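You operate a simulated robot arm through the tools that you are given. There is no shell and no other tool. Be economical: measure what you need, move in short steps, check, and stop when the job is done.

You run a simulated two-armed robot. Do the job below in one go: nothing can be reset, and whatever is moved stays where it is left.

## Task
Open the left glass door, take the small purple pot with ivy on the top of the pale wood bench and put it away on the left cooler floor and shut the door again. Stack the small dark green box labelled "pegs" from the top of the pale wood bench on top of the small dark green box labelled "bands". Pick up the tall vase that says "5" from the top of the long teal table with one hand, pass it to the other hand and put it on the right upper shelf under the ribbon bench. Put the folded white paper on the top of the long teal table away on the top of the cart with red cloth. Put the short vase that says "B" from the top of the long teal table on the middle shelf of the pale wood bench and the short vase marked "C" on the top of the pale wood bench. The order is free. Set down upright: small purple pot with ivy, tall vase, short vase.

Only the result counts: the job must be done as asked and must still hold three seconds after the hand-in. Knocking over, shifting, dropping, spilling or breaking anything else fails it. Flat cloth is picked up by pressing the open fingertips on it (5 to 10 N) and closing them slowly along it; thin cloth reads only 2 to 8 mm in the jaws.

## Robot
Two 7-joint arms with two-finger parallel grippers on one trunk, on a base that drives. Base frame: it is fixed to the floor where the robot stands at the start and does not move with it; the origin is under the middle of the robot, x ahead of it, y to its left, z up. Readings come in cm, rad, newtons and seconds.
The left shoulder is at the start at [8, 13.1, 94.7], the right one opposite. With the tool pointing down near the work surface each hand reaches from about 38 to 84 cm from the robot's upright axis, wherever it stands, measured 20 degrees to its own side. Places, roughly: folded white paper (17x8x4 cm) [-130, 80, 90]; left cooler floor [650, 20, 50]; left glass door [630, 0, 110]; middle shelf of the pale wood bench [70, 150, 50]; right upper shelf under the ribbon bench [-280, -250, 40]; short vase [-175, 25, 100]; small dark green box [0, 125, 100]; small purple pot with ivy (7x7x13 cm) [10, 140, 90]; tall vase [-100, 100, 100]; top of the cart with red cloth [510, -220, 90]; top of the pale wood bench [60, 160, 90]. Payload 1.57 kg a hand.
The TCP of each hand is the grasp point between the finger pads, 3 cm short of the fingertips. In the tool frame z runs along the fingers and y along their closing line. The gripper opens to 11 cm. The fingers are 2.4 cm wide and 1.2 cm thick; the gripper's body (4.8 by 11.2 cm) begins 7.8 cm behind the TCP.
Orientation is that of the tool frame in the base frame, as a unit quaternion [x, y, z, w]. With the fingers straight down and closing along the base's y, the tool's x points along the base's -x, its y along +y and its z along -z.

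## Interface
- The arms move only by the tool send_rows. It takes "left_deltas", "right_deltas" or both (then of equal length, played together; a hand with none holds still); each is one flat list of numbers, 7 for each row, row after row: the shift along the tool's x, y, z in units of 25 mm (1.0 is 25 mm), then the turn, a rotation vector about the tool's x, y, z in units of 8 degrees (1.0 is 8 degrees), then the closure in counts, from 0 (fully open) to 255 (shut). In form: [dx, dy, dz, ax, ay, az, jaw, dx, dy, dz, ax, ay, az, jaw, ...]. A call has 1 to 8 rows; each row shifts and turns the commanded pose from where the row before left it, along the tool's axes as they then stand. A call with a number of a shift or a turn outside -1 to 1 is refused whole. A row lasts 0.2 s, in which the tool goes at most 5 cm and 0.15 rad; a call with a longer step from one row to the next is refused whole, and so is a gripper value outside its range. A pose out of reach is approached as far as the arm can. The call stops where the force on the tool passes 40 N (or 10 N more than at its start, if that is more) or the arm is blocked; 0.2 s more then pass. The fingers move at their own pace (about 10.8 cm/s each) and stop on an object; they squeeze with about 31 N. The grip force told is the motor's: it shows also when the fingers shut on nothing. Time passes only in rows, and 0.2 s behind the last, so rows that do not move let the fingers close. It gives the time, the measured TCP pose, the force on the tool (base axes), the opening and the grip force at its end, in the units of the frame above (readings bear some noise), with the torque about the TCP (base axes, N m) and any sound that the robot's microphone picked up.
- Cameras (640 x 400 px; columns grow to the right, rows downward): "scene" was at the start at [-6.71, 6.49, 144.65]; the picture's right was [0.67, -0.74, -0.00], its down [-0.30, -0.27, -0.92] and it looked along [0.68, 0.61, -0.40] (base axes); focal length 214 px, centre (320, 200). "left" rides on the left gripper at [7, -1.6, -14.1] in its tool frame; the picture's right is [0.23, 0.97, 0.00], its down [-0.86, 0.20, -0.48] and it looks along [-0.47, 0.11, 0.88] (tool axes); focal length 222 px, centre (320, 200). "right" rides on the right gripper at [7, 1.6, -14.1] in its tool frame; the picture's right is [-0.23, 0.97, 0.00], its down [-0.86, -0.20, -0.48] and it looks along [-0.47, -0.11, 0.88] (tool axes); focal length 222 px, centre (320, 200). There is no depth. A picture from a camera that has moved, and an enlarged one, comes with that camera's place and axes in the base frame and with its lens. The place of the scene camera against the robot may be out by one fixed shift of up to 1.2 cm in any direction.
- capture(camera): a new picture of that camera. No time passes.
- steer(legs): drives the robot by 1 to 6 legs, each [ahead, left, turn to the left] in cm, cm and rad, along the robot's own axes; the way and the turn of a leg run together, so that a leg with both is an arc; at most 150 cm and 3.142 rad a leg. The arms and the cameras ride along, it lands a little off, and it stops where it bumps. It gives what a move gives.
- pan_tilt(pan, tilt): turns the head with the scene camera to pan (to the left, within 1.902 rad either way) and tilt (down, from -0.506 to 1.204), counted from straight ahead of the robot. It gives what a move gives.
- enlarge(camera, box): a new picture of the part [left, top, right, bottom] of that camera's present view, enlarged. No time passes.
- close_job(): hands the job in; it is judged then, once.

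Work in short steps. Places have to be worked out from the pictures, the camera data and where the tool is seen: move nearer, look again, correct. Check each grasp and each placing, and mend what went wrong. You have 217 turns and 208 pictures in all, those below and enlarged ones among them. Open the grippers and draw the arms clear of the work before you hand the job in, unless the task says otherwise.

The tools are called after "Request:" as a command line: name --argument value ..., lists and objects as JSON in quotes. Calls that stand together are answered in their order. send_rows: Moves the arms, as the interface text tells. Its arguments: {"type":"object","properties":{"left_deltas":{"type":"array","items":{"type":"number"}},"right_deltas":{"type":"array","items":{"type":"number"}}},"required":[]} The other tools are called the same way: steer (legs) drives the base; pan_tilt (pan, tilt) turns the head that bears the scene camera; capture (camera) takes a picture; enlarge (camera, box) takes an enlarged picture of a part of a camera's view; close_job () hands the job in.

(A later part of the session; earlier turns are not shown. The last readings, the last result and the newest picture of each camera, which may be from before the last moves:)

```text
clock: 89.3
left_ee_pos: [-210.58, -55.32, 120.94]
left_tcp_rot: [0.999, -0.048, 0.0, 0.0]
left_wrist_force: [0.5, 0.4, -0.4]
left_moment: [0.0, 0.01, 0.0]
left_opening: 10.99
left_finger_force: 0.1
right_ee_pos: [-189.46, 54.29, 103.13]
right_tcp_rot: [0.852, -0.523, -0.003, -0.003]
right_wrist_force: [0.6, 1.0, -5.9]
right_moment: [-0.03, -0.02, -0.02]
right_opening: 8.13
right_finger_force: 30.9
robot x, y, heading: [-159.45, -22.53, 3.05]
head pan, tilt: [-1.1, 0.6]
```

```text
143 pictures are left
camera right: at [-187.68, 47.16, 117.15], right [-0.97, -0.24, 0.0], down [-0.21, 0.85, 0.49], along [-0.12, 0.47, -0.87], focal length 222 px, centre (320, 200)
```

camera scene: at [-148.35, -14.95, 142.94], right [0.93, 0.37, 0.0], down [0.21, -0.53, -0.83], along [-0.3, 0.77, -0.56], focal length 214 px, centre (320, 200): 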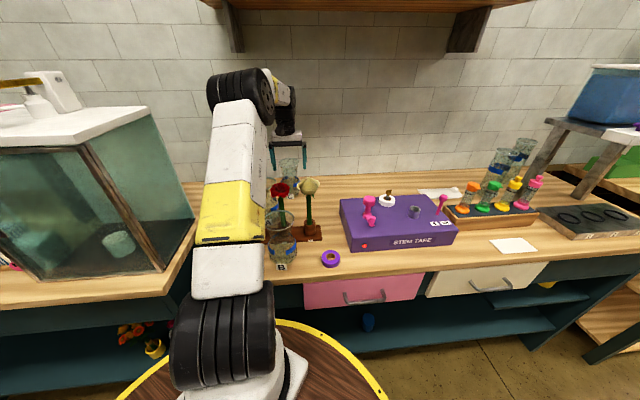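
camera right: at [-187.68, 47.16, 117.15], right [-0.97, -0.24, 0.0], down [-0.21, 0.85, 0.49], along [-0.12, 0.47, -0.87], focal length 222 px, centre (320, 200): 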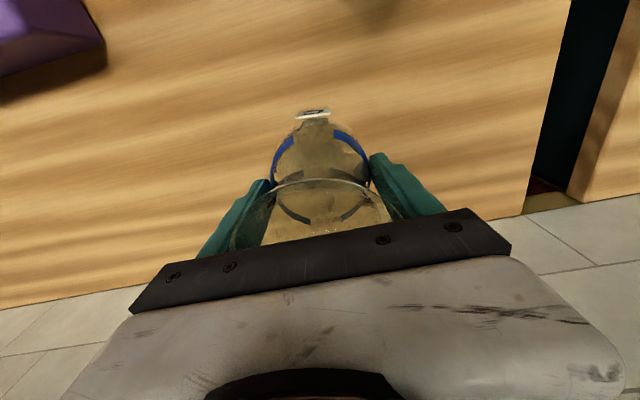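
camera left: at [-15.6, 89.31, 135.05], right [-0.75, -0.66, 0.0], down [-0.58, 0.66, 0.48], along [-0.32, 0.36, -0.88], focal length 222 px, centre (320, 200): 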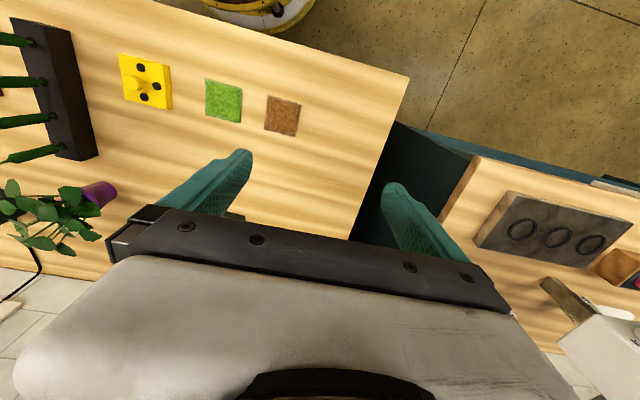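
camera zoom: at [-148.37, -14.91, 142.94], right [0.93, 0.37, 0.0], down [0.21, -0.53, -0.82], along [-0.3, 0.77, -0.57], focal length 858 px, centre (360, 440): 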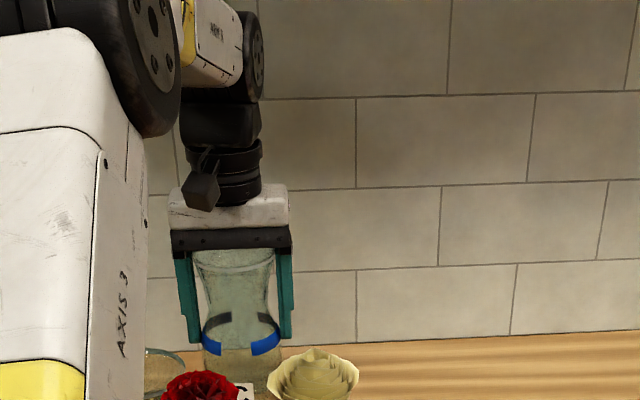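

Held securely and upright (about 6 N). Raise 7.5 cm, then move right along the wall while rising.

Request:
send_rows --right_deltas '[0, 0, -1, 0, 0, 0, 180, 0, 0, -1, 0, 0, 0, 180, 0, 0, -1, 0, 0, 0, 180, 0.2, -0.8, -0.4, 0, 0, 0, 180, 0.2, -0.8, -0.4, 0, 0, 0, 180, 0.2, -0.8, -0.4, 0, 0, 0, 180, 0.2, -0.8, -0.4, 0, 0, 0, 180, 0.2, -0.8, -0.4, 0, 0, 0, 180]'

Request:
capture --camera "scene"

```text
clock: 91.2
left_ee_pos: [-210.76, -55.35, 120.82]
left_tcp_rot: [0.999, -0.049, 0.0, -0.001]
left_wrist_force: [-0.4, -0.4, -0.9]
left_moment: [0.01, -0.03, 0.01]
left_opening: 11.04
left_finger_force: 0.1
right_ee_pos: [-179.4, 56.41, 115.72]
right_tcp_rot: [0.853, -0.522, -0.003, -0.003]
right_wrist_force: [0.4, 0.5, -6.2]
right_moment: [-0.01, -0.01, 0.01]
right_opening: 8.14
right_finger_force: 30.9
robot x, y, heading: [-159.51, -22.08, 3.046]
head pan, tilt: [-1.1, 0.6]
```

```text
142 pictures are left
camera scene: at [-148.38, -14.92, 142.94], right [0.93, 0.37, 0.0], down [0.21, -0.53, -0.82], along [-0.3, 0.77, -0.57], focal length 214 px, centre (320, 200)
```

scene: 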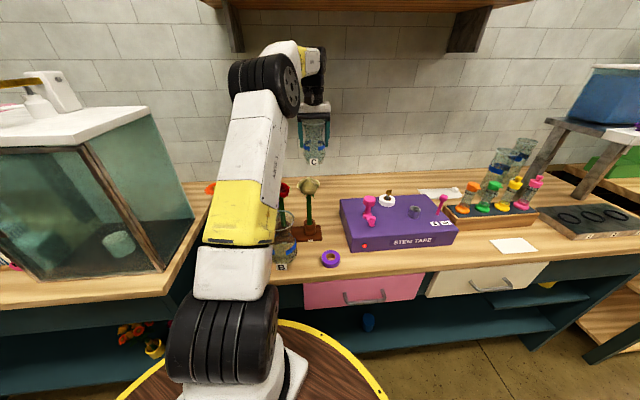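

Clear. Continue right and up, then draw the vase back over the purple box.

Request:
send_rows --right_deltas '[0.2, -0.9, -0.5, 0, 0, 0, 180, 0.2, -0.9, -0.5, 0, 0, 0, 180, 0.2, -0.9, -0.5, 0, 0, 0, 180, 0.3, -0.9, -0.5, 0, 0, 0, 180, 0.4, -0.9, -0.5, 0, 0, 0, 180, 0.5, -0.9, -0.3, 0, 0, 0, 180, 0.8, -0.9, -0.3, 0, 0, 0, 180, 0.8, -0.9, 0, 0, 0, 0, 180]'

Request:
capture --camera "scene"

Request:
capture --camera "right"

```text
clock: 93.0
left_ee_pos: [-210.53, -55.42, 120.87]
left_tcp_rot: [0.999, -0.048, -0.001, 0.0]
left_wrist_force: [0.4, 0.7, 0.1]
left_moment: [-0.02, -0.02, 0.0]
left_opening: 11.0
left_finger_force: 0.1
right_ee_pos: [-159.47, 57.07, 123.33]
right_tcp_rot: [0.853, -0.522, -0.003, -0.004]
right_wrist_force: [-0.7, -0.4, -5.2]
right_moment: [-0.06, 0.02, 0.01]
right_opening: 8.12
right_finger_force: 31.6
robot x, y, heading: [-159.07, -22.19, 3.042]
head pan, tilt: [-1.1, 0.6]
```

```text
141 pictures are left
camera scene: at [-148.37, -14.91, 142.94], right [0.93, 0.37, 0.0], down [0.21, -0.53, -0.82], along [-0.3, 0.77, -0.57], focal length 214 px, centre (320, 200)
```

scene: 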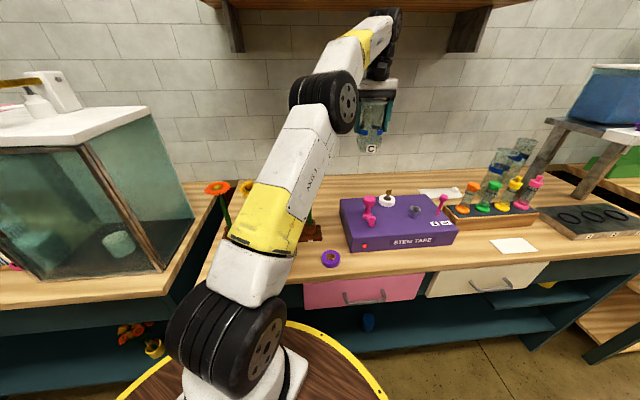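

```text
140 pictures are left
camera right: at [-157.7, 49.92, 137.39], right [-0.97, -0.24, 0.0], down [-0.21, 0.85, 0.49], along [-0.12, 0.47, -0.87], focal length 222 px, centre (320, 200)
```

right: 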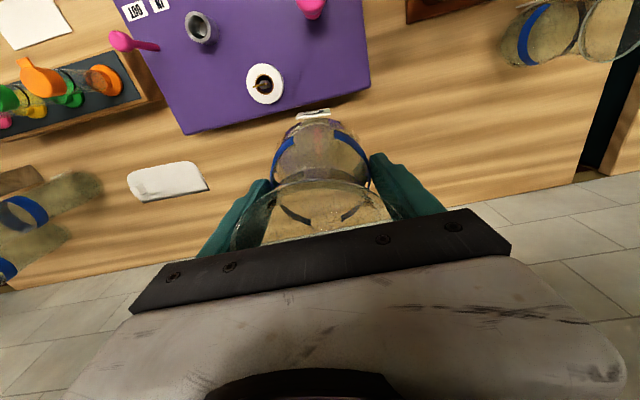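

Now draw straight back 35 cm at this height (bottom z ~114).

Request:
send_rows --right_deltas '[1, 0, 0, 0, 0, 0, 180, 1, 0, 0, 0, 0, 0, 180, 1, 0, 0, 0, 0, 0, 180, 1, 0, 0, 0, 0, 0, 180, 1, 0, 0, 0, 0, 0, 180, 1, 0, 0, 0, 0, 0, 180, 1, 0, 0, 0, 0, 0, 180, 1, 0, 0, 0, 0, 0, 180]'

Request:
send_rows --right_deltas '[1, 0, 0, 0, 0, 0, 180, 1, 0, 0, 0, 0, 0, 180, 1, 0, 0, 0, 0, 0, 180, 1, 0, 0, 0, 0, 0, 180, 1, 0, 0, 0, 0, 0, 180, 1, 0, 0, 0, 0, 0, 180]'

Request:
capture --camera "scene"

```text
clock: 94.8
left_ee_pos: [-210.69, -55.49, 120.96]
left_tcp_rot: [0.999, -0.048, 0.001, 0.0]
left_wrist_force: [-0.6, 0.6, -0.3]
left_moment: [0.03, -0.04, 0.02]
left_opening: 10.99
left_finger_force: 0.0
right_ee_pos: [-150.34, 39.17, 123.12]
right_tcp_rot: [0.853, -0.523, -0.005, -0.005]
right_wrist_force: [0.0, 0.3, -6.0]
right_moment: [-0.04, -0.05, 0.01]
right_opening: 8.13
right_finger_force: 31.3
robot x, y, heading: [-159.25, -22.07, 3.043]
head pan, tilt: [-1.1, 0.6]
```

```text
clock: 96.2
left_ee_pos: [-210.64, -55.42, 120.89]
left_tcp_rot: [0.999, -0.049, 0.0, 0.0]
left_wrist_force: [-0.5, -0.2, 0.0]
left_moment: [-0.04, -0.01, 0.03]
left_opening: 11.0
left_finger_force: 0.0
right_ee_pos: [-143.64, 25.72, 122.95]
right_tcp_rot: [0.853, -0.522, -0.004, -0.003]
right_wrist_force: [-0.6, 0.6, -5.9]
right_moment: [-0.05, 0.01, 0.01]
right_opening: 8.13
right_finger_force: 31.3
robot x, y, heading: [-159.03, -22.18, 3.046]
head pan, tilt: [-1.1, 0.6]
```

```text
139 pictures are left
camera scene: at [-148.36, -14.91, 142.94], right [0.93, 0.37, 0.0], down [0.21, -0.53, -0.82], along [-0.3, 0.77, -0.57], focal length 214 px, centre (320, 200)
```

scene: 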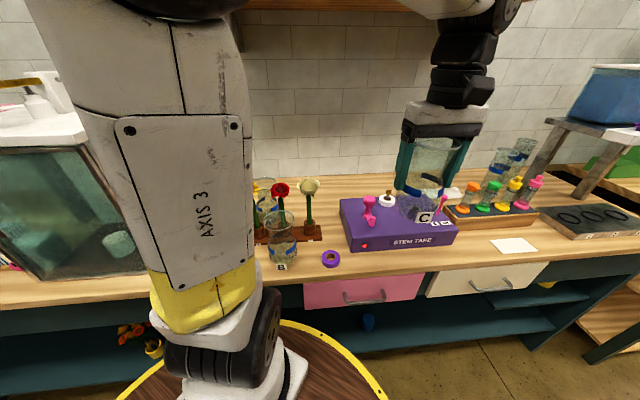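

Vase C is free of the table. Now back off to the right and turn to face the wall to take B with the left hand.

Request:
steer --legs '[[-28, 0.5, 0], [0, 0, -0.98]]'

Request:
pan_tilt --pan 0.3 --tilt 0.7

Request:
capture --camera "scene"

Request:
capture --camera "left"

```text
clock: 100.6
left_ee_pos: [-187.06, -1.41, 120.8]
left_tcp_rot: [0.859, -0.513, 0.0, 0.0]
left_wrist_force: [-0.3, 0.6, -0.5]
left_moment: [-0.01, -0.02, -0.03]
left_opening: 10.98
left_finger_force: 0.1
right_ee_pos: [-82.46, -11.7, 123.15]
right_tcp_rot: [-0.507, 0.862, 0.002, 0.005]
right_wrist_force: [-0.9, 0.6, -5.8]
right_moment: [0.03, 0.03, 0.03]
right_opening: 8.12
right_finger_force: 31.2
robot x, y, heading: [-131.09, -25.31, 2.067]
head pan, tilt: [-1.1, 0.6]
```

```text
clock: 102.2
left_ee_pos: [-187.23, -1.34, 120.93]
left_tcp_rot: [0.859, -0.512, 0.0, 0.0]
left_wrist_force: [-0.7, 1.2, -0.8]
left_moment: [0.04, 0.0, 0.01]
left_opening: 10.96
left_finger_force: 0.1
right_ee_pos: [-82.45, -11.87, 123.06]
right_tcp_rot: [-0.507, 0.862, 0.001, 0.006]
right_wrist_force: [0.8, -0.3, -5.9]
right_moment: [-0.04, 0.02, -0.01]
right_opening: 8.13
right_finger_force: 30.6
robot x, y, heading: [-130.97, -25.04, 2.065]
head pan, tilt: [0.3, 0.7]
```

```text
138 pictures are left
camera scene: at [-129.99, -31.37, 142.08], right [0.7, 0.71, 0.0], down [0.46, -0.45, -0.76], along [-0.55, 0.54, -0.64], focal length 214 px, centre (320, 200)
```

scene: 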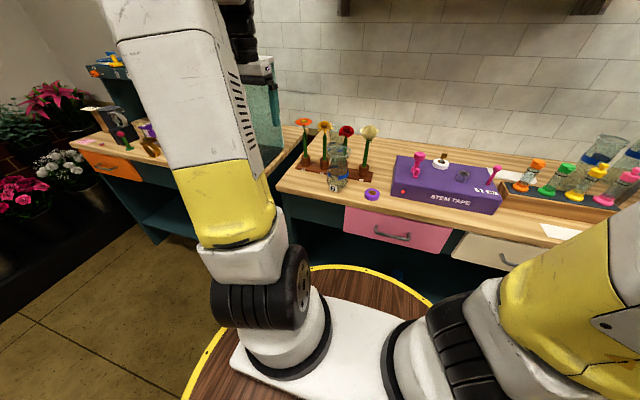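

```text
137 pictures are left
camera left: at [-182.31, -6.81, 135.07], right [-0.75, -0.66, 0.0], down [-0.58, 0.66, 0.48], along [-0.32, 0.36, -0.88], focal length 222 px, centre (320, 200)
```

left: 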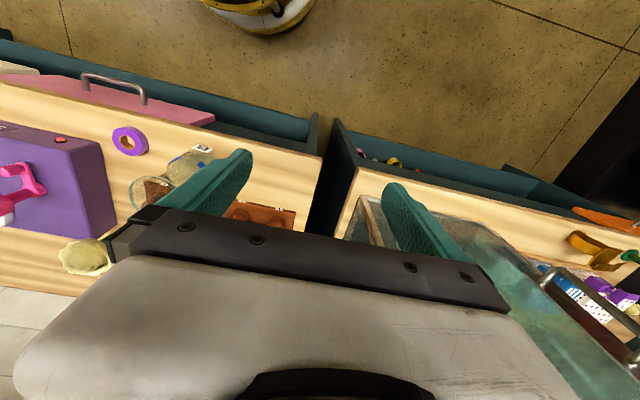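

B is at about (-173, 20.5). I pitch the left tool ~64° forward while moving it right, in front of the table edge.

Request:
send_rows --left_deltas '[0, -1, 0, 0, -1, 0, 0, 0, -1, 0, 0, -1, 0, 0, 0, -1, 0, 0, -1, 0, 0, 0, -1, 0, 0, -1, 0, 0, 0, -1, 0, 0, -1, 0, 0, 0, -1, 0, 0, -1, 0, 0, 0, -1, 0, 0, -1, 0, 0, 0, -1, 0, 0, -1, 0, 0]'

Request:
capture --camera "left"

Request:
capture --camera "scene"

```text
clock: 104.0
left_ee_pos: [-169.87, 8.31, 121.05]
left_tcp_rot: [0.729, -0.434, -0.455, -0.271]
left_wrist_force: [-0.9, -0.6, -0.1]
left_moment: [0.04, 0.0, 0.0]
left_opening: 10.98
left_finger_force: 0.1
left hand out of reach, approached as far as the arm can: row 8
right_ee_pos: [-82.43, -11.82, 123.06]
right_tcp_rot: [-0.507, 0.862, 0.001, 0.004]
right_wrist_force: [0.2, 0.1, -6.4]
right_moment: [-0.02, -0.05, 0.03]
right_opening: 8.13
right_finger_force: 30.7
robot x, y, heading: [-130.92, -25.12, 2.065]
head pan, tilt: [0.3, 0.7]
```

```text
136 pictures are left
camera left: at [-160.77, -4.88, 121.09], right [-0.81, -0.55, -0.21], down [-0.15, -0.14, 0.98], along [-0.57, 0.82, 0.03], focal length 222 px, centre (320, 200)
```

left: 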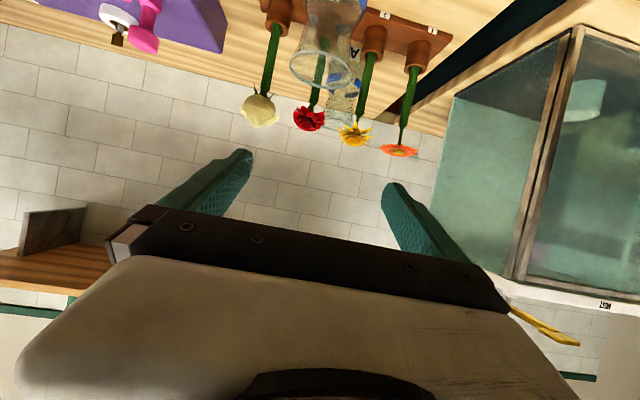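

```text
135 pictures are left
camera scene: at [-130.01, -31.39, 142.08], right [0.7, 0.71, 0.0], down [0.46, -0.45, -0.76], along [-0.55, 0.54, -0.64], focal length 214 px, centre (320, 200)
```

scene: 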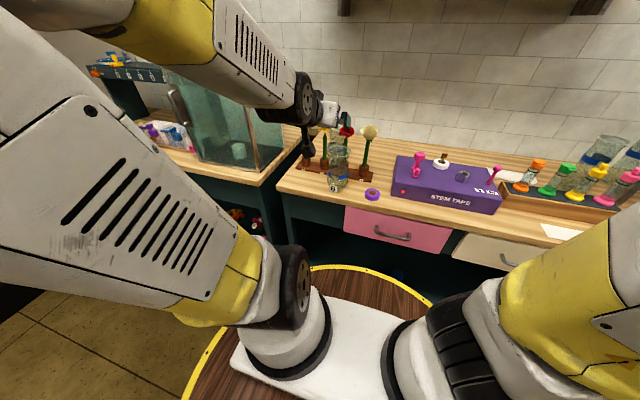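

Pitched. Now lower to waist height (z≈99) in front of the table edge, shifting 2.3 cm right.

Request:
send_rows --left_deltas '[0.92, -0.11, 0.35, 0, 0, 0, 0, 0.92, -0.11, 0.35, 0, 0, 0, 0, 0.92, -0.11, 0.35, 0, 0, 0, 0, 0.92, -0.11, 0.35, 0, 0, 0, 0, 0.92, -0.12, 0.35, 0, 0, 0, 0, 0.92, -0.12, 0.35, 0, 0, 0, 0, 0.92, -0.12, 0.35, 0, 0, 0, 0, 0.92, -0.12, 0.35, 0, 0, 0, 0]'

Request:
capture --camera "left"

Request:
capture --camera "scene"

```text
clock: 105.8
left_ee_pos: [-172.56, 16.73, 109.45]
left_tcp_rot: [0.728, -0.435, -0.455, -0.271]
left_wrist_force: [-0.8, 0.6, 0.1]
left_moment: [0.02, -0.02, 0.0]
left_opening: 11.01
left_finger_force: 0.1
left hand out of reach, approached as far as the arm can: row 1, 2, 3, 4, 5, 6, 7, 8
right_ee_pos: [-82.46, -11.78, 123.04]
right_tcp_rot: [-0.506, 0.862, 0.002, 0.004]
right_wrist_force: [0.4, -0.2, -6.7]
right_moment: [-0.01, 0.01, -0.03]
right_opening: 8.12
right_finger_force: 31.5
robot x, y, heading: [-130.98, -25.43, 2.068]
head pan, tilt: [0.3, 0.7]
```

```text
134 pictures are left
camera left: at [-163.53, 3.48, 109.42], right [-0.81, -0.55, -0.2], down [-0.15, -0.14, 0.98], along [-0.57, 0.82, 0.03], focal length 222 px, centre (320, 200)
```

left: 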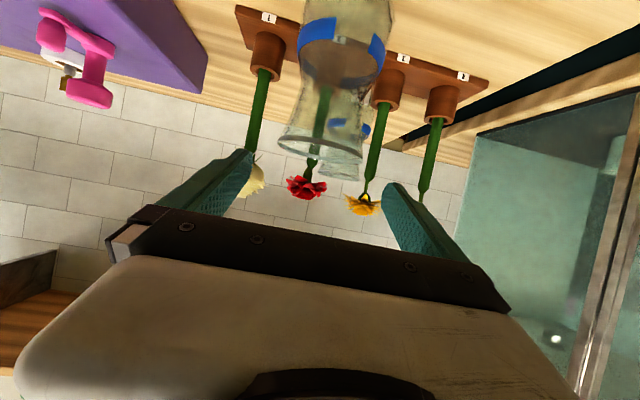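

```text
133 pictures are left
camera scene: at [-129.97, -31.4, 142.08], right [0.7, 0.71, 0.0], down [0.46, -0.45, -0.77], along [-0.55, 0.54, -0.64], focal length 214 px, centre (320, 200)
```

scene: 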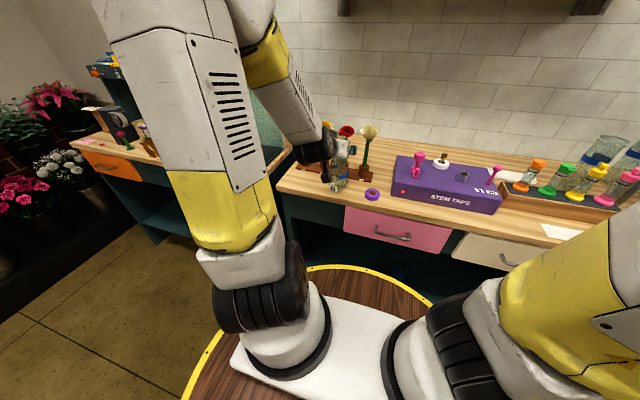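

The arm can't fold this close with a pitched tool; I drive back 16 cm so it works further out.

Request:
steer --legs '[[-16, 0, 0]]'

Request:
send_rows --left_deltas '[0.9, 0, 0.44, 0, 0, 0, 0, 0.9, 0, 0.44, 0, 0, 0, 0, 0.9, 0, 0.44, 0, 0, 0, 0, 0.9, 0, 0.44, 0, 0, 0, 0]'

Request:
capture --camera "left"

Request:
capture --camera "scene"

```text
clock: 107.2
left_ee_pos: [-164.8, 2.44, 109.33]
left_tcp_rot: [0.728, -0.435, -0.454, -0.271]
left_wrist_force: [-0.6, 1.0, 0.1]
left_moment: [0.03, 0.0, -0.03]
left_opening: 11.0
left_finger_force: 0.1
right_ee_pos: [-74.73, -26.05, 123.08]
right_tcp_rot: [-0.507, 0.862, 0.002, 0.005]
right_wrist_force: [-0.4, 0.2, -5.6]
right_moment: [-0.04, 0.0, 0.0]
right_opening: 8.11
right_finger_force: 31.3
robot x, y, heading: [-123.42, -39.39, 2.065]
head pan, tilt: [0.3, 0.7]
```

```text
clock: 108.2
left_ee_pos: [-166.04, 4.14, 99.69]
left_tcp_rot: [0.729, -0.435, -0.454, -0.271]
left_wrist_force: [0.7, 0.5, 0.3]
left_moment: [0.01, 0.04, 0.03]
left_opening: 10.99
left_finger_force: 0.1
left hand out of reach, approached as far as the arm can: row 1, 2, 3
right_ee_pos: [-74.74, -26.1, 123.0]
right_tcp_rot: [-0.506, 0.862, 0.002, 0.005]
right_wrist_force: [-0.4, -0.1, -6.5]
right_moment: [-0.01, 0.0, -0.03]
right_opening: 8.13
right_finger_force: 30.9
robot x, y, heading: [-123.07, -39.74, 2.061]
head pan, tilt: [0.3, 0.7]
```

```text
132 pictures are left
camera left: at [-156.94, -9.11, 99.81], right [-0.81, -0.55, -0.2], down [-0.15, -0.14, 0.98], along [-0.57, 0.82, 0.03], focal length 222 px, centre (320, 200)
```

left: 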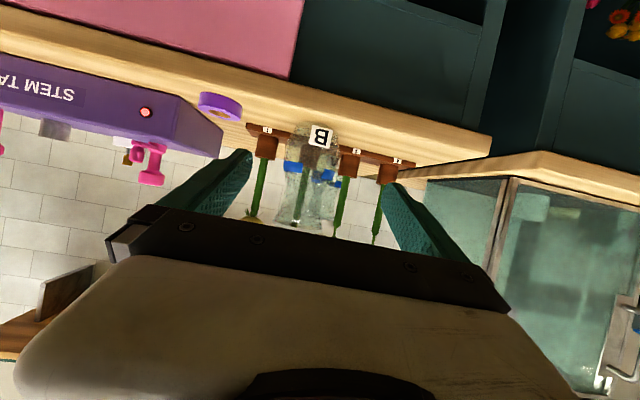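

```text
131 pictures are left
camera scene: at [-122.26, -45.65, 142.08], right [0.7, 0.71, 0.0], down [0.46, -0.45, -0.77], along [-0.55, 0.54, -0.64], focal length 214 px, centre (320, 200)
```

scene: 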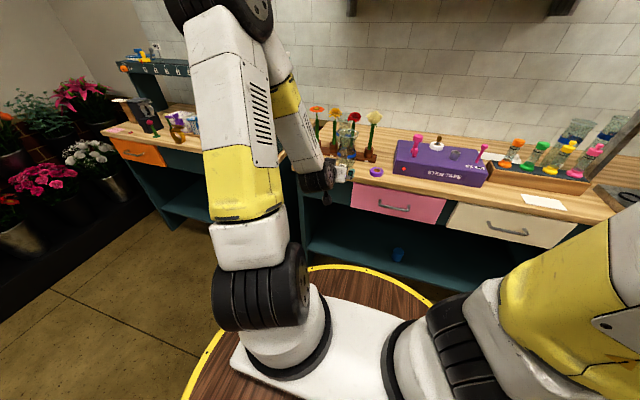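

B is straight ahead of the hand, about 19 cm. Advance 14 cm and look.

Request:
send_rows --left_deltas '[-0.41, 0, 0.84, 0, 0, 0, 0, -0.41, 0, 0.84, 0, 0, 0, 0, -0.41, 0, 0.84, 0, 0, 0, 0, -0.41, 0, 0.84, 0, 0, 0, 0, -0.41, 0, 0.84, 0, 0, 0, 0, -0.41, 0, 0.84, 0, 0, 0, 0]'

Request:
capture --camera "left"

Request:
enlarge --camera "scene" --box '[280, 90, 400, 210]'

```text
clock: 109.6
left_ee_pos: [-172.46, 16.43, 99.68]
left_tcp_rot: [0.729, -0.434, -0.455, -0.271]
left_wrist_force: [0.4, -0.4, -0.4]
left_moment: [0.0, 0.05, 0.01]
left_opening: 10.99
left_finger_force: 0.1
right_ee_pos: [-74.71, -26.12, 123.11]
right_tcp_rot: [-0.507, 0.862, 0.002, 0.005]
right_wrist_force: [-0.4, 0.2, -5.5]
right_moment: [0.0, -0.01, -0.02]
right_opening: 8.12
right_finger_force: 31.6
robot x, y, heading: [-123.28, -39.43, 2.063]
head pan, tilt: [0.3, 0.7]
```

```text
130 pictures are left
camera left: at [-163.45, 3.27, 99.75], right [-0.81, -0.55, -0.2], down [-0.15, -0.14, 0.98], along [-0.57, 0.82, 0.03], focal length 222 px, centre (320, 200)
```

left: 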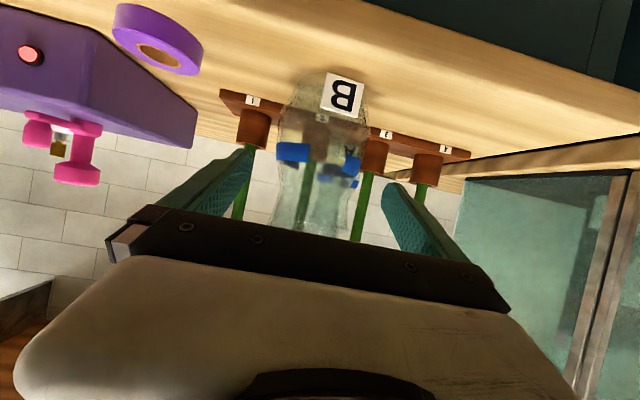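

```text
3.33 times, centred on (340, 150) of scene
camera zoom: at [-122.27, -45.64, 142.08], right [0.7, 0.71, 0.0], down [0.46, -0.45, -0.77], along [-0.55, 0.54, -0.64], focal length 715 px, centre (253, 367)
```

zoom: 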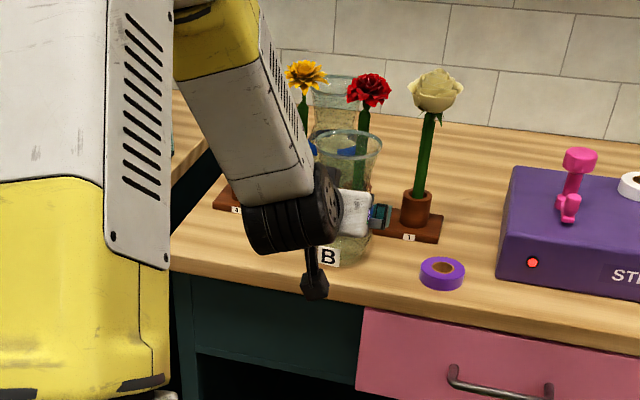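

Vase is centred; about 5.5 cm remain (fingertips then end ~4 cm before the flower pots). Advance and close.

Request:
send_rows --left_deltas '[-0.32, 0, 0.66, 0, 0, 0, 0, -0.32, 0, 0.66, 0, 0, 0, 0, -0.32, 0, 0.66, 0, 0, 0, 0]'

Request:
capture --camera "left"

Request:
enlarge --camera "scene" --box '[280, 90, 400, 210]'

```text
clock: 110.4
left_ee_pos: [-175.25, 21.12, 99.83]
left_tcp_rot: [0.729, -0.434, -0.455, -0.271]
left_wrist_force: [-0.1, 0.1, 0.5]
left_moment: [-0.01, 0.01, 0.01]
left_opening: 11.02
left_finger_force: 0.0
right_ee_pos: [-74.68, -26.05, 122.95]
right_tcp_rot: [-0.507, 0.862, 0.001, 0.006]
right_wrist_force: [0.9, 0.8, -5.7]
right_moment: [0.03, 0.01, 0.0]
right_opening: 8.14
right_finger_force: 31.1
robot x, y, heading: [-123.07, -39.65, 2.066]
head pan, tilt: [0.3, 0.7]
```

```text
128 pictures are left
camera left: at [-166.19, 8.01, 99.77], right [-0.81, -0.55, -0.2], down [-0.15, -0.14, 0.98], along [-0.57, 0.82, 0.03], focal length 222 px, centre (320, 200)
```

left: 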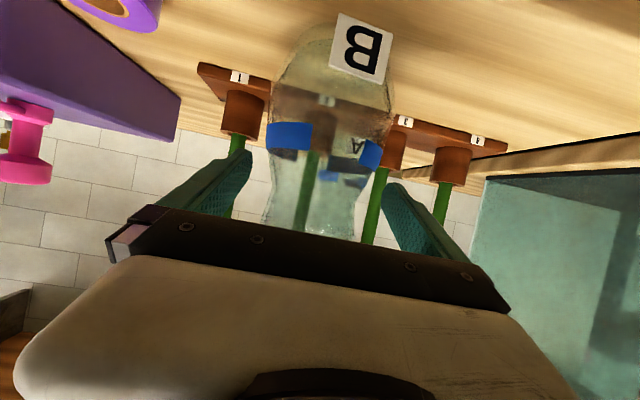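

```text
3.33 times, centred on (340, 150) of scene
camera zoom: at [-122.28, -45.63, 142.08], right [0.7, 0.71, 0.0], down [0.46, -0.45, -0.76], along [-0.55, 0.54, -0.64], focal length 715 px, centre (253, 367)
```

zoom: 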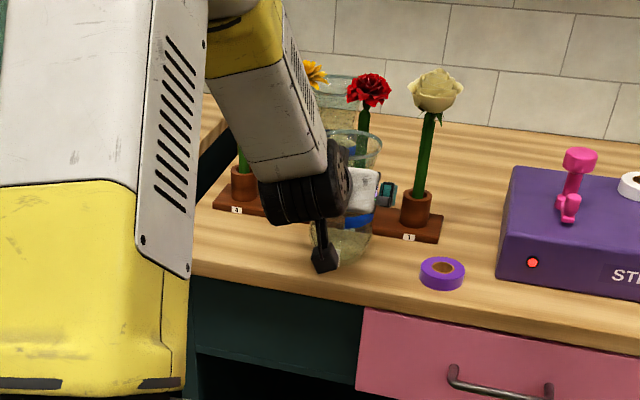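

Depth now matches. Close on the vase.

Request:
send_rows --left_deltas '[0, 0, 0, 0, 0, 0, 100, 0, 0, 0, 0, 0, 0, 140, 0, 0, 0, 0, 0, 0, 180, 0, 0, 0, 0, 0, 0, 180]'

Request:
capture --camera "left"

```text
clock: 111.4
left_ee_pos: [-175.33, 21.26, 99.75]
left_tcp_rot: [0.729, -0.434, -0.455, -0.271]
left_wrist_force: [1.7, 1.7, 0.2]
left_moment: [0.01, -0.06, 0.05]
left_opening: 7.01
left_finger_force: 31.1
right_ee_pos: [-74.67, -26.04, 123.03]
right_tcp_rot: [-0.507, 0.862, 0.002, 0.004]
right_wrist_force: [-0.1, 0.5, -6.1]
right_moment: [-0.04, 0.0, -0.02]
right_opening: 8.11
right_finger_force: 31.0
robot x, y, heading: [-123.48, -39.37, 2.07]
head pan, tilt: [0.3, 0.7]
```

```text
126 pictures are left
camera left: at [-166.16, 8.03, 99.79], right [-0.81, -0.55, -0.2], down [-0.15, -0.14, 0.98], along [-0.57, 0.82, 0.03], focal length 222 px, centre (320, 200)
```

left: 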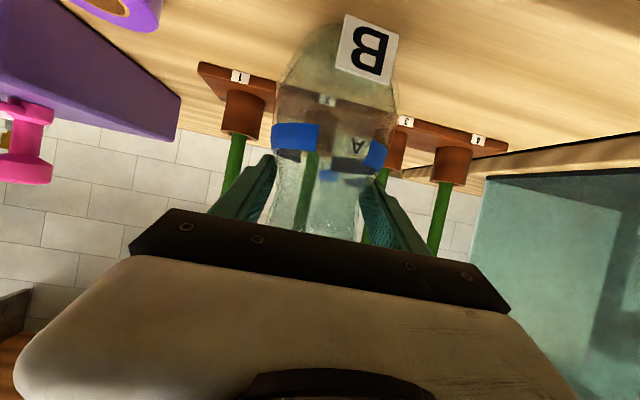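

Gripped at the waist (7 cm). Lift 10 cm straight up.

Request:
send_rows --left_deltas '[-0.45, 0, -0.22, 0, 0, 0, 180, -0.9, 0, -0.44, 0, 0, 0, 180, -0.9, 0, -0.44, 0, 0, 0, 180, -0.9, 0, -0.44, 0, 0, 0, 180, -0.45, 0, -0.22, 0, 0, 0, 180]'

Request:
steer --legs '[[-40, 0, 0]]'

Request:
pan_tilt --pan 0.2 --tilt 0.6

Request:
capture --camera "scene"

```text
clock: 112.6
left_ee_pos: [-174.99, 20.98, 109.61]
left_tcp_rot: [0.73, -0.434, -0.454, -0.27]
left_wrist_force: [-0.7, -0.2, -6.2]
left_moment: [0.02, 0.03, 0.01]
left_opening: 7.0
left_finger_force: 31.0
right_ee_pos: [-74.81, -26.06, 123.04]
right_tcp_rot: [-0.507, 0.862, 0.002, 0.006]
right_wrist_force: [-0.2, 0.0, -5.1]
right_moment: [-0.02, 0.01, 0.0]
right_opening: 8.13
right_finger_force: 30.9
robot x, y, heading: [-123.23, -39.69, 2.062]
head pan, tilt: [0.3, 0.7]
```

```text
clock: 115.1
left_ee_pos: [-155.96, -13.89, 109.57]
left_tcp_rot: [0.728, -0.436, -0.454, -0.272]
left_wrist_force: [-0.3, -0.1, -6.5]
left_moment: [-0.02, 0.0, 0.0]
left_opening: 6.95
left_finger_force: 30.4
right_ee_pos: [-55.73, -61.33, 123.04]
right_tcp_rot: [-0.505, 0.863, 0.002, 0.005]
right_wrist_force: [-0.1, -0.7, -5.9]
right_moment: [-0.02, -0.02, -0.02]
right_opening: 8.14
right_finger_force: 31.2
robot x, y, heading: [-104.44, -74.74, 2.06]
head pan, tilt: [0.3, 0.7]
```

```text
clock: 115.7
left_ee_pos: [-155.98, -13.91, 109.63]
left_tcp_rot: [0.729, -0.436, -0.453, -0.271]
left_wrist_force: [0.5, -0.6, -5.1]
left_moment: [-0.01, -0.01, -0.05]
left_opening: 6.98
left_finger_force: 30.8
right_ee_pos: [-55.81, -61.3, 123.08]
right_tcp_rot: [-0.505, 0.863, 0.001, 0.005]
right_wrist_force: [-1.0, 0.0, -5.2]
right_moment: [0.0, 0.01, -0.01]
right_opening: 8.15
right_finger_force: 30.9
robot x, y, heading: [-104.43, -74.68, 2.062]
head pan, tilt: [0.201, 0.6]
```

```text
125 pictures are left
camera scene: at [-102.98, -79.88, 142.94], right [0.77, 0.64, 0.0], down [0.36, -0.43, -0.82], along [-0.53, 0.63, -0.57], focal length 214 px, centre (320, 200)
```

scene: 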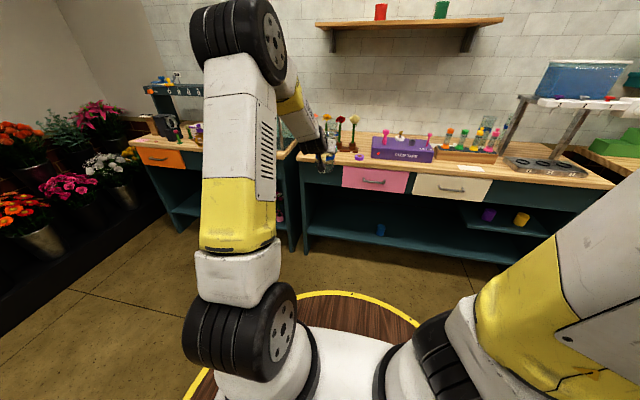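

Both vases are held. I bring the right hand forward to a travelling pose (turn its yaw back, then move it forward).

Request:
send_rows --right_deltas '[0, 0, 0, 0, 0, -0.89, 180, 0, 0, 0, 0, 0, -0.89, 180, 0, 0, 0, 0, 0, -0.89, 180, 0, 0, 0, 0, 0, -0.89, 180, 0, 0, 0, 0, 0, -0.89, 180, 0, 0, 0, 0, 0, -0.89, 180, 0, 0, 0, 0, 0, -0.89, 180, 0, 0, 0, 0, 0, -0.89, 180]'

Request:
send_rows --right_deltas '[-1, 0, 0, 0, 0, 0, 180, -1, 0, 0, 0, 0, 0, 180, -1, 0, 0, 0, 0, 0, 180, -1, 0, 0, 0, 0, 0, 180, -1, 0, 0, 0, 0, 0, 180, -1, 0.3, 0, 0, 0, 0, 180, -1, 0.3, 0, 0, 0, 0, 180, -1, 0.3, 0, 0, 0, 0, 180]'

Request:
send_rows --right_deltas '[-1, 0.3, 0, 0, 0, 0, 180, -1, 0.3, 0, 0, 0, 0, 180, -1, 0.3, 0, 0, 0, 0, 180, -1, 0.3, 0, 0, 0, 0, 180, -1, 0.3, 0, 0, 0, 0, 180, -1, 0.3, 0, 0, 0, 0, 180, -1, 0.3, 0, 0, 0, 0, 180, -1, 0.3, 0, 0, 0, 0, 180]'

Request:
capture --camera "right"

```text
clock: 117.5
left_ee_pos: [-155.89, -13.79, 109.56]
left_tcp_rot: [0.728, -0.436, -0.454, -0.272]
left_wrist_force: [0.4, 0.4, -5.0]
left_moment: [0.0, 0.03, -0.01]
left_opening: 6.96
left_finger_force: 31.2
right_ee_pos: [-55.7, -61.29, 123.18]
right_tcp_rot: [0.856, -0.517, 0.0, -0.004]
right_wrist_force: [0.6, -0.4, -6.2]
right_moment: [-0.02, -0.02, 0.01]
right_opening: 8.13
right_finger_force: 31.2
robot x, y, heading: [-104.24, -74.88, 2.066]
head pan, tilt: [0.201, 0.6]
```

```text
clock: 119.3
left_ee_pos: [-155.91, -13.9, 109.5]
left_tcp_rot: [0.728, -0.436, -0.454, -0.272]
left_wrist_force: [-0.1, -1.4, -5.5]
left_moment: [-0.04, -0.01, 0.01]
left_opening: 6.96
left_finger_force: 30.9
right_ee_pos: [-66.9, -44.53, 123.17]
right_tcp_rot: [0.855, -0.518, 0.0, -0.004]
right_wrist_force: [0.3, -0.2, -6.2]
right_moment: [0.02, 0.01, -0.01]
right_opening: 8.13
right_finger_force: 31.0
robot x, y, heading: [-104.48, -74.58, 2.059]
head pan, tilt: [0.201, 0.6]
```

```text
clock: 121.1
left_ee_pos: [-155.91, -13.82, 109.59]
left_tcp_rot: [0.728, -0.436, -0.454, -0.271]
left_wrist_force: [0.3, -0.4, -5.8]
left_moment: [-0.02, -0.02, 0.02]
left_opening: 6.95
left_finger_force: 31.3
right_ee_pos: [-81.63, -29.51, 123.21]
right_tcp_rot: [0.856, -0.517, 0.001, -0.006]
right_wrist_force: [1.5, 0.3, -6.2]
right_moment: [-0.02, 0.0, 0.01]
right_opening: 8.14
right_finger_force: 30.6
robot x, y, heading: [-104.37, -74.55, 2.067]
head pan, tilt: [0.201, 0.6]
```

```text
124 pictures are left
camera right: at [-79.88, -36.68, 137.31], right [-0.97, -0.25, -0.01], down [-0.22, 0.85, 0.48], along [-0.11, 0.47, -0.88], focal length 222 px, centre (320, 200)
```

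right: 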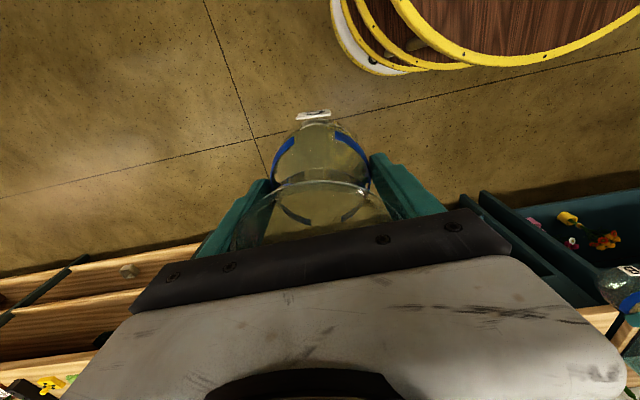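

Now drive right along the aisle toward the pale bench's left end.

Request:
steer --legs '[[16, -50, 0], [4, -87, 0]]'

Request:
pan_tilt --pan -0.2 --tilt 0.6

Request:
capture --camera "scene"

Request:
capture --camera "right"

```text
clock: 128.4
left_ee_pos: [-45.14, 69.13, 109.6]
left_tcp_rot: [0.73, -0.431, -0.456, -0.269]
left_wrist_force: [0.4, 0.0, -6.2]
left_moment: [-0.04, 0.0, 0.01]
left_opening: 6.93
left_finger_force: 30.6
right_ee_pos: [29.22, 54.16, 123.15]
right_tcp_rot: [0.859, -0.512, 0.001, -0.005]
right_wrist_force: [-0.4, 0.3, -5.6]
right_moment: [0.0, 0.01, -0.04]
right_opening: 8.13
right_finger_force: 31.0
robot x, y, heading: [6.97, 8.69, 2.08]
head pan, tilt: [0.201, 0.6]
```

```text
clock: 129.3
left_ee_pos: [-45.32, 69.1, 109.52]
left_tcp_rot: [0.731, -0.432, -0.455, -0.269]
left_wrist_force: [0.6, -0.2, -5.6]
left_moment: [0.0, 0.02, 0.01]
left_opening: 6.89
left_finger_force: 30.8
right_ee_pos: [29.23, 54.27, 123.05]
right_tcp_rot: [0.859, -0.513, 0.0, -0.005]
right_wrist_force: [0.7, 0.5, -6.2]
right_moment: [0.0, 0.0, -0.01]
right_opening: 8.12
right_finger_force: 30.9
robot x, y, heading: [6.62, 8.64, 2.079]
head pan, tilt: [-0.201, 0.6]
```

```text
123 pictures are left
camera scene: at [11.46, 5.44, 142.94], right [0.95, 0.3, 0.0], down [0.17, -0.54, -0.82], along [-0.25, 0.79, -0.57], focal length 214 px, centre (320, 200)
```

scene: 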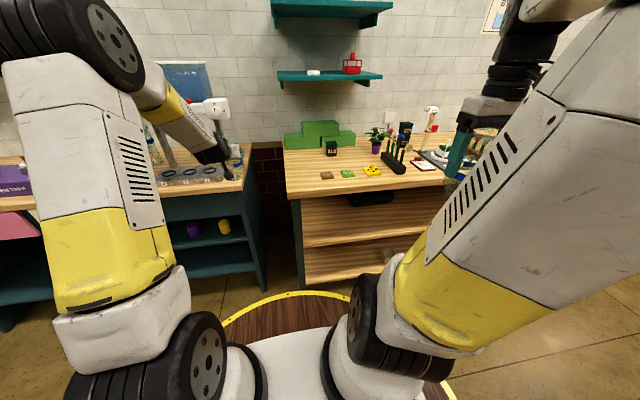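

```text
122 pictures are left
camera right: at [31.03, 47.17, 137.3], right [-0.97, -0.26, -0.01], down [-0.23, 0.84, 0.48], along [-0.12, 0.47, -0.88], focal length 222 px, centre (320, 200)
```

right: 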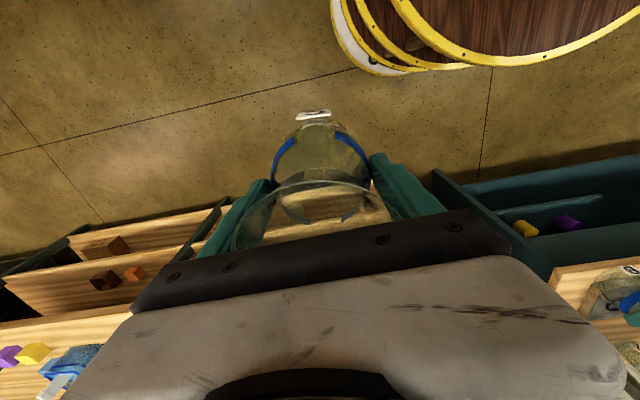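

I'll place B first. Drive right to opposite the middle of the bench's left bay, and pull the left hand in 12 cm.

Request:
steer --legs '[[3, -54, -0.014]]'

Request:
send_rows --left_deltas '[0.43, 0, -0.88, 0, 0, 0, 180, 0.43, 0, -0.88, 0, 0, 0, 180, 0.43, 0, -0.88, 0, 0, 0, 180, 0.43, 0, -0.88, 0, 0, 0, 180, 0.43, 0, -0.88, 0, 0, 0, 180]'

Request:
pan_tilt --pan 0.0 --tilt 0.8

Request:
capture --camera "scene"

```text
clock: 132.4
left_ee_pos: [2.15, 98.45, 109.55]
left_tcp_rot: [0.727, -0.439, -0.453, -0.273]
left_wrist_force: [-1.4, -1.3, -5.1]
left_moment: [-0.04, 0.01, -0.01]
left_opening: 6.86
left_finger_force: 30.8
right_ee_pos: [76.34, 82.03, 123.22]
right_tcp_rot: [0.854, -0.521, 0.001, -0.004]
right_wrist_force: [-0.8, 0.3, -6.6]
right_moment: [-0.05, -0.01, 0.02]
right_opening: 8.15
right_finger_force: 30.5
robot x, y, heading: [53.08, 37.23, 2.055]
head pan, tilt: [-0.201, 0.6]
```

```text
clock: 133.6
left_ee_pos: [7.94, 87.68, 109.41]
left_tcp_rot: [0.726, -0.439, -0.452, -0.273]
left_wrist_force: [0.4, 0.8, -4.7]
left_moment: [-0.03, -0.04, 0.02]
left_opening: 6.88
left_finger_force: 30.6
right_ee_pos: [76.25, 81.88, 123.26]
right_tcp_rot: [0.853, -0.522, 0.001, -0.004]
right_wrist_force: [0.4, 0.8, -4.9]
right_moment: [-0.03, 0.03, 0.0]
right_opening: 8.13
right_finger_force: 30.9
robot x, y, heading: [52.67, 37.17, 2.051]
head pan, tilt: [-0.201, 0.6]
```

```text
clock: 134.3
left_ee_pos: [7.94, 87.65, 109.45]
left_tcp_rot: [0.726, -0.44, -0.452, -0.274]
left_wrist_force: [0.0, -0.8, -5.5]
left_moment: [0.0, 0.0, -0.01]
left_opening: 6.88
left_finger_force: 31.1
right_ee_pos: [76.25, 81.94, 123.24]
right_tcp_rot: [0.853, -0.521, 0.001, -0.004]
right_wrist_force: [-0.3, 0.7, -5.5]
right_moment: [0.0, 0.02, -0.02]
right_opening: 8.13
right_finger_force: 31.4
robot x, y, heading: [52.95, 37.02, 2.051]
head pan, tilt: [0.0, 0.799]
```

```text
121 pictures are left
camera scene: at [56.21, 32.2, 141.26], right [0.89, 0.46, 0.0], down [0.33, -0.64, -0.7], along [-0.32, 0.62, -0.72], focal length 214 px, centre (320, 200)
```

scene: 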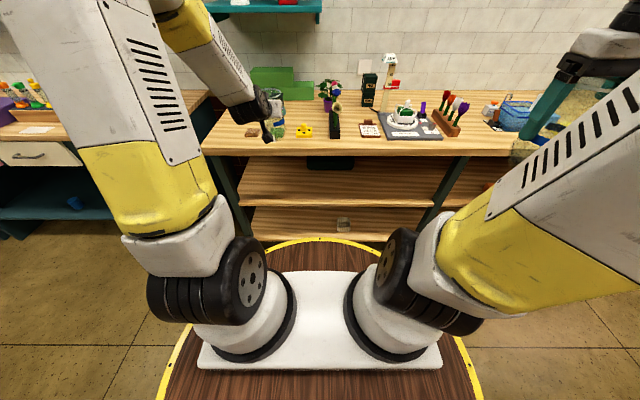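

The vase is very near the bench edge line; I retract the hand 6 cm more, then lower in steps.

Request:
send_rows --left_deltas '[0.43, 0, -0.88, 0, 0, 0, 180, 0.43, 0, -0.88, 0, 0, 0, 180, 0.43, 0, -0.88, 0, 0, 0, 180, 0.9, 0, 0.44, 0, 0, 0, 180, 0.9, 0, 0.44, 0, 0, 0, 180, 0.9, 0, 0.44, 0, 0, 0, 180, 0.9, 0, 0.44, 0, 0, 0, 180]'

Request:
capture --camera "scene"

```text
clock: 135.9
left_ee_pos: [11.16, 81.36, 99.49]
left_tcp_rot: [0.726, -0.439, -0.452, -0.274]
left_wrist_force: [-0.1, -0.5, -5.9]
left_moment: [-0.02, 0.0, 0.0]
left_opening: 6.88
left_finger_force: 30.9
left hand out of reach, approached as far as the arm can: row 6
right_ee_pos: [76.32, 81.94, 123.11]
right_tcp_rot: [0.853, -0.522, 0.001, -0.004]
right_wrist_force: [-0.5, -0.4, -6.5]
right_moment: [0.02, 0.01, 0.0]
right_opening: 8.14
right_finger_force: 31.1
robot x, y, heading: [53.07, 37.01, 2.054]
head pan, tilt: [0.0, 0.799]
```

```text
120 pictures are left
camera scene: at [56.22, 32.17, 141.26], right [0.89, 0.46, 0.0], down [0.33, -0.64, -0.7], along [-0.32, 0.62, -0.72], focal length 214 px, centre (320, 200)
```

scene: 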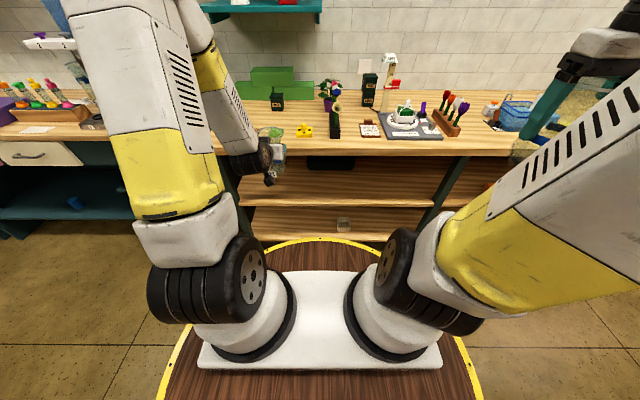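

Lowering works. I keep lowering while shifting the hand 10 cm left, to clear the robot's deck.

Request:
send_rows --left_deltas '[0.9, 0.5, 0.44, 0, 0, 0, 180, 0.9, 0.5, 0.44, 0, 0, 0, 180, 0.9, 0.5, 0.44, 0, 0, 0, 180, 0.9, 0.5, 0.44, 0, 0, 0, 180, 0.9, 0.5, 0.44, 0, 0, 0, 180, 0.9, 0.5, 0.44, 0, 0, 0, 180, 0.9, 0.5, 0.44, 0, 0, 0, 180, 0.9, 0.5, 0.44, 0, 0, 0, 180]'

Request:
capture --camera "scene"

Request:
capture --camera "left"

```text
clock: 137.8
left_ee_pos: [2.23, 76.74, 79.39]
left_tcp_rot: [0.726, -0.44, -0.452, -0.274]
left_wrist_force: [0.3, 0.8, -5.5]
left_moment: [0.0, 0.03, -0.01]
left_opening: 6.89
left_finger_force: 30.9
right_ee_pos: [76.32, 81.93, 123.23]
right_tcp_rot: [0.853, -0.522, 0.0, -0.005]
right_wrist_force: [0.6, 0.0, -5.9]
right_moment: [-0.03, 0.0, 0.0]
right_opening: 8.14
right_finger_force: 31.1
robot x, y, heading: [53.07, 37.15, 2.052]
head pan, tilt: [0.0, 0.799]
```

```text
119 pictures are left
camera scene: at [56.23, 32.19, 141.26], right [0.89, 0.46, 0.0], down [0.33, -0.64, -0.7], along [-0.32, 0.62, -0.72], focal length 214 px, centre (320, 200)
```

scene: 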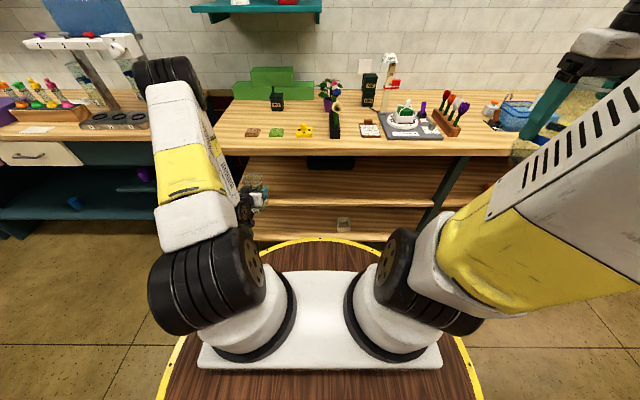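

```text
118 pictures are left
camera left: at [10.99, 63.34, 79.5], right [-0.82, -0.54, -0.2], down [-0.15, -0.14, 0.98], along [-0.56, 0.83, 0.03], focal length 222 px, centre (320, 200)
```

left: 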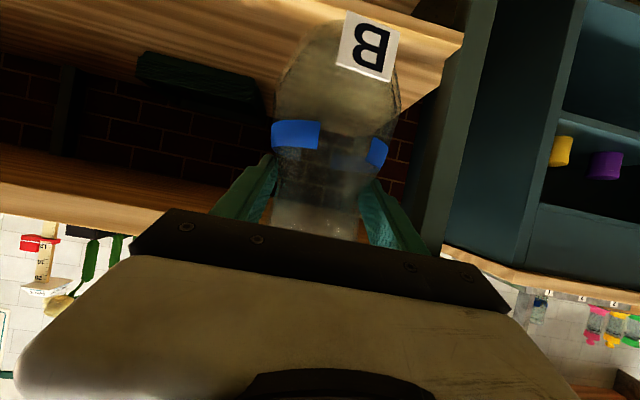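

Left leg of the bench clears the hand by ~9 cm. Lower another 12 cm and look again.

Request:
send_rows --left_deltas '[0.9, 0, 0.44, 0, 0, 0, 180, 0.9, 0, 0.44, 0, 0, 0, 180, 0.9, 0, 0.44, 0, 0, 0, 180, 0.9, 0, 0.44, 0, 0, 0, 180, 0.9, 0, 0.44, 0, 0, 0, 180]'

Request:
capture --camera "left"

Request:
capture --camera "scene"

```text
clock: 138.9
left_ee_pos: [2.17, 76.72, 66.87]
left_tcp_rot: [0.726, -0.44, -0.452, -0.274]
left_wrist_force: [-0.5, 0.0, -6.4]
left_moment: [-0.03, 0.0, -0.01]
left_opening: 6.85
left_finger_force: 30.9
right_ee_pos: [76.32, 81.96, 123.14]
right_tcp_rot: [0.853, -0.522, 0.001, -0.005]
right_wrist_force: [0.0, 0.5, -6.2]
right_moment: [-0.01, 0.04, 0.0]
right_opening: 8.13
right_finger_force: 30.6
robot x, y, heading: [52.66, 37.33, 2.051]
head pan, tilt: [0.0, 0.799]
```

```text
117 pictures are left
camera left: at [11.0, 63.34, 66.9], right [-0.82, -0.54, -0.2], down [-0.15, -0.14, 0.98], along [-0.56, 0.83, 0.03], focal length 222 px, centre (320, 200)
```

left: 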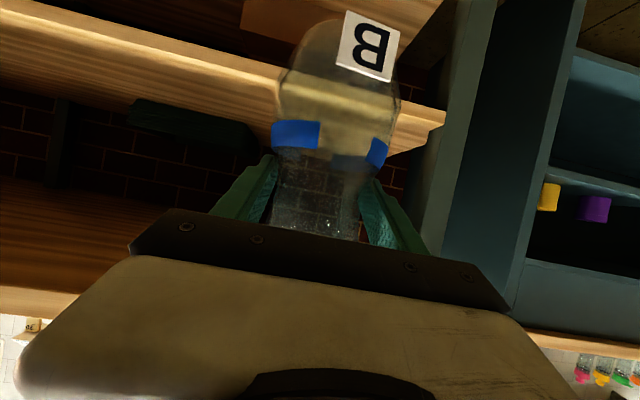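

```text
116 pictures are left
camera scene: at [56.21, 32.19, 141.26], right [0.89, 0.46, 0.0], down [0.33, -0.64, -0.7], along [-0.32, 0.62, -0.72], focal length 214 px, centre (320, 200)
```

scene: 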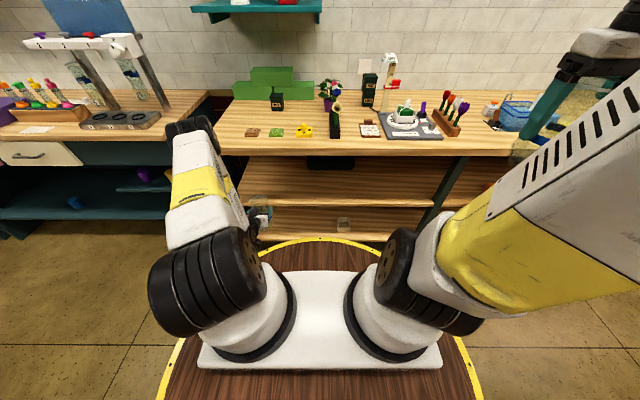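

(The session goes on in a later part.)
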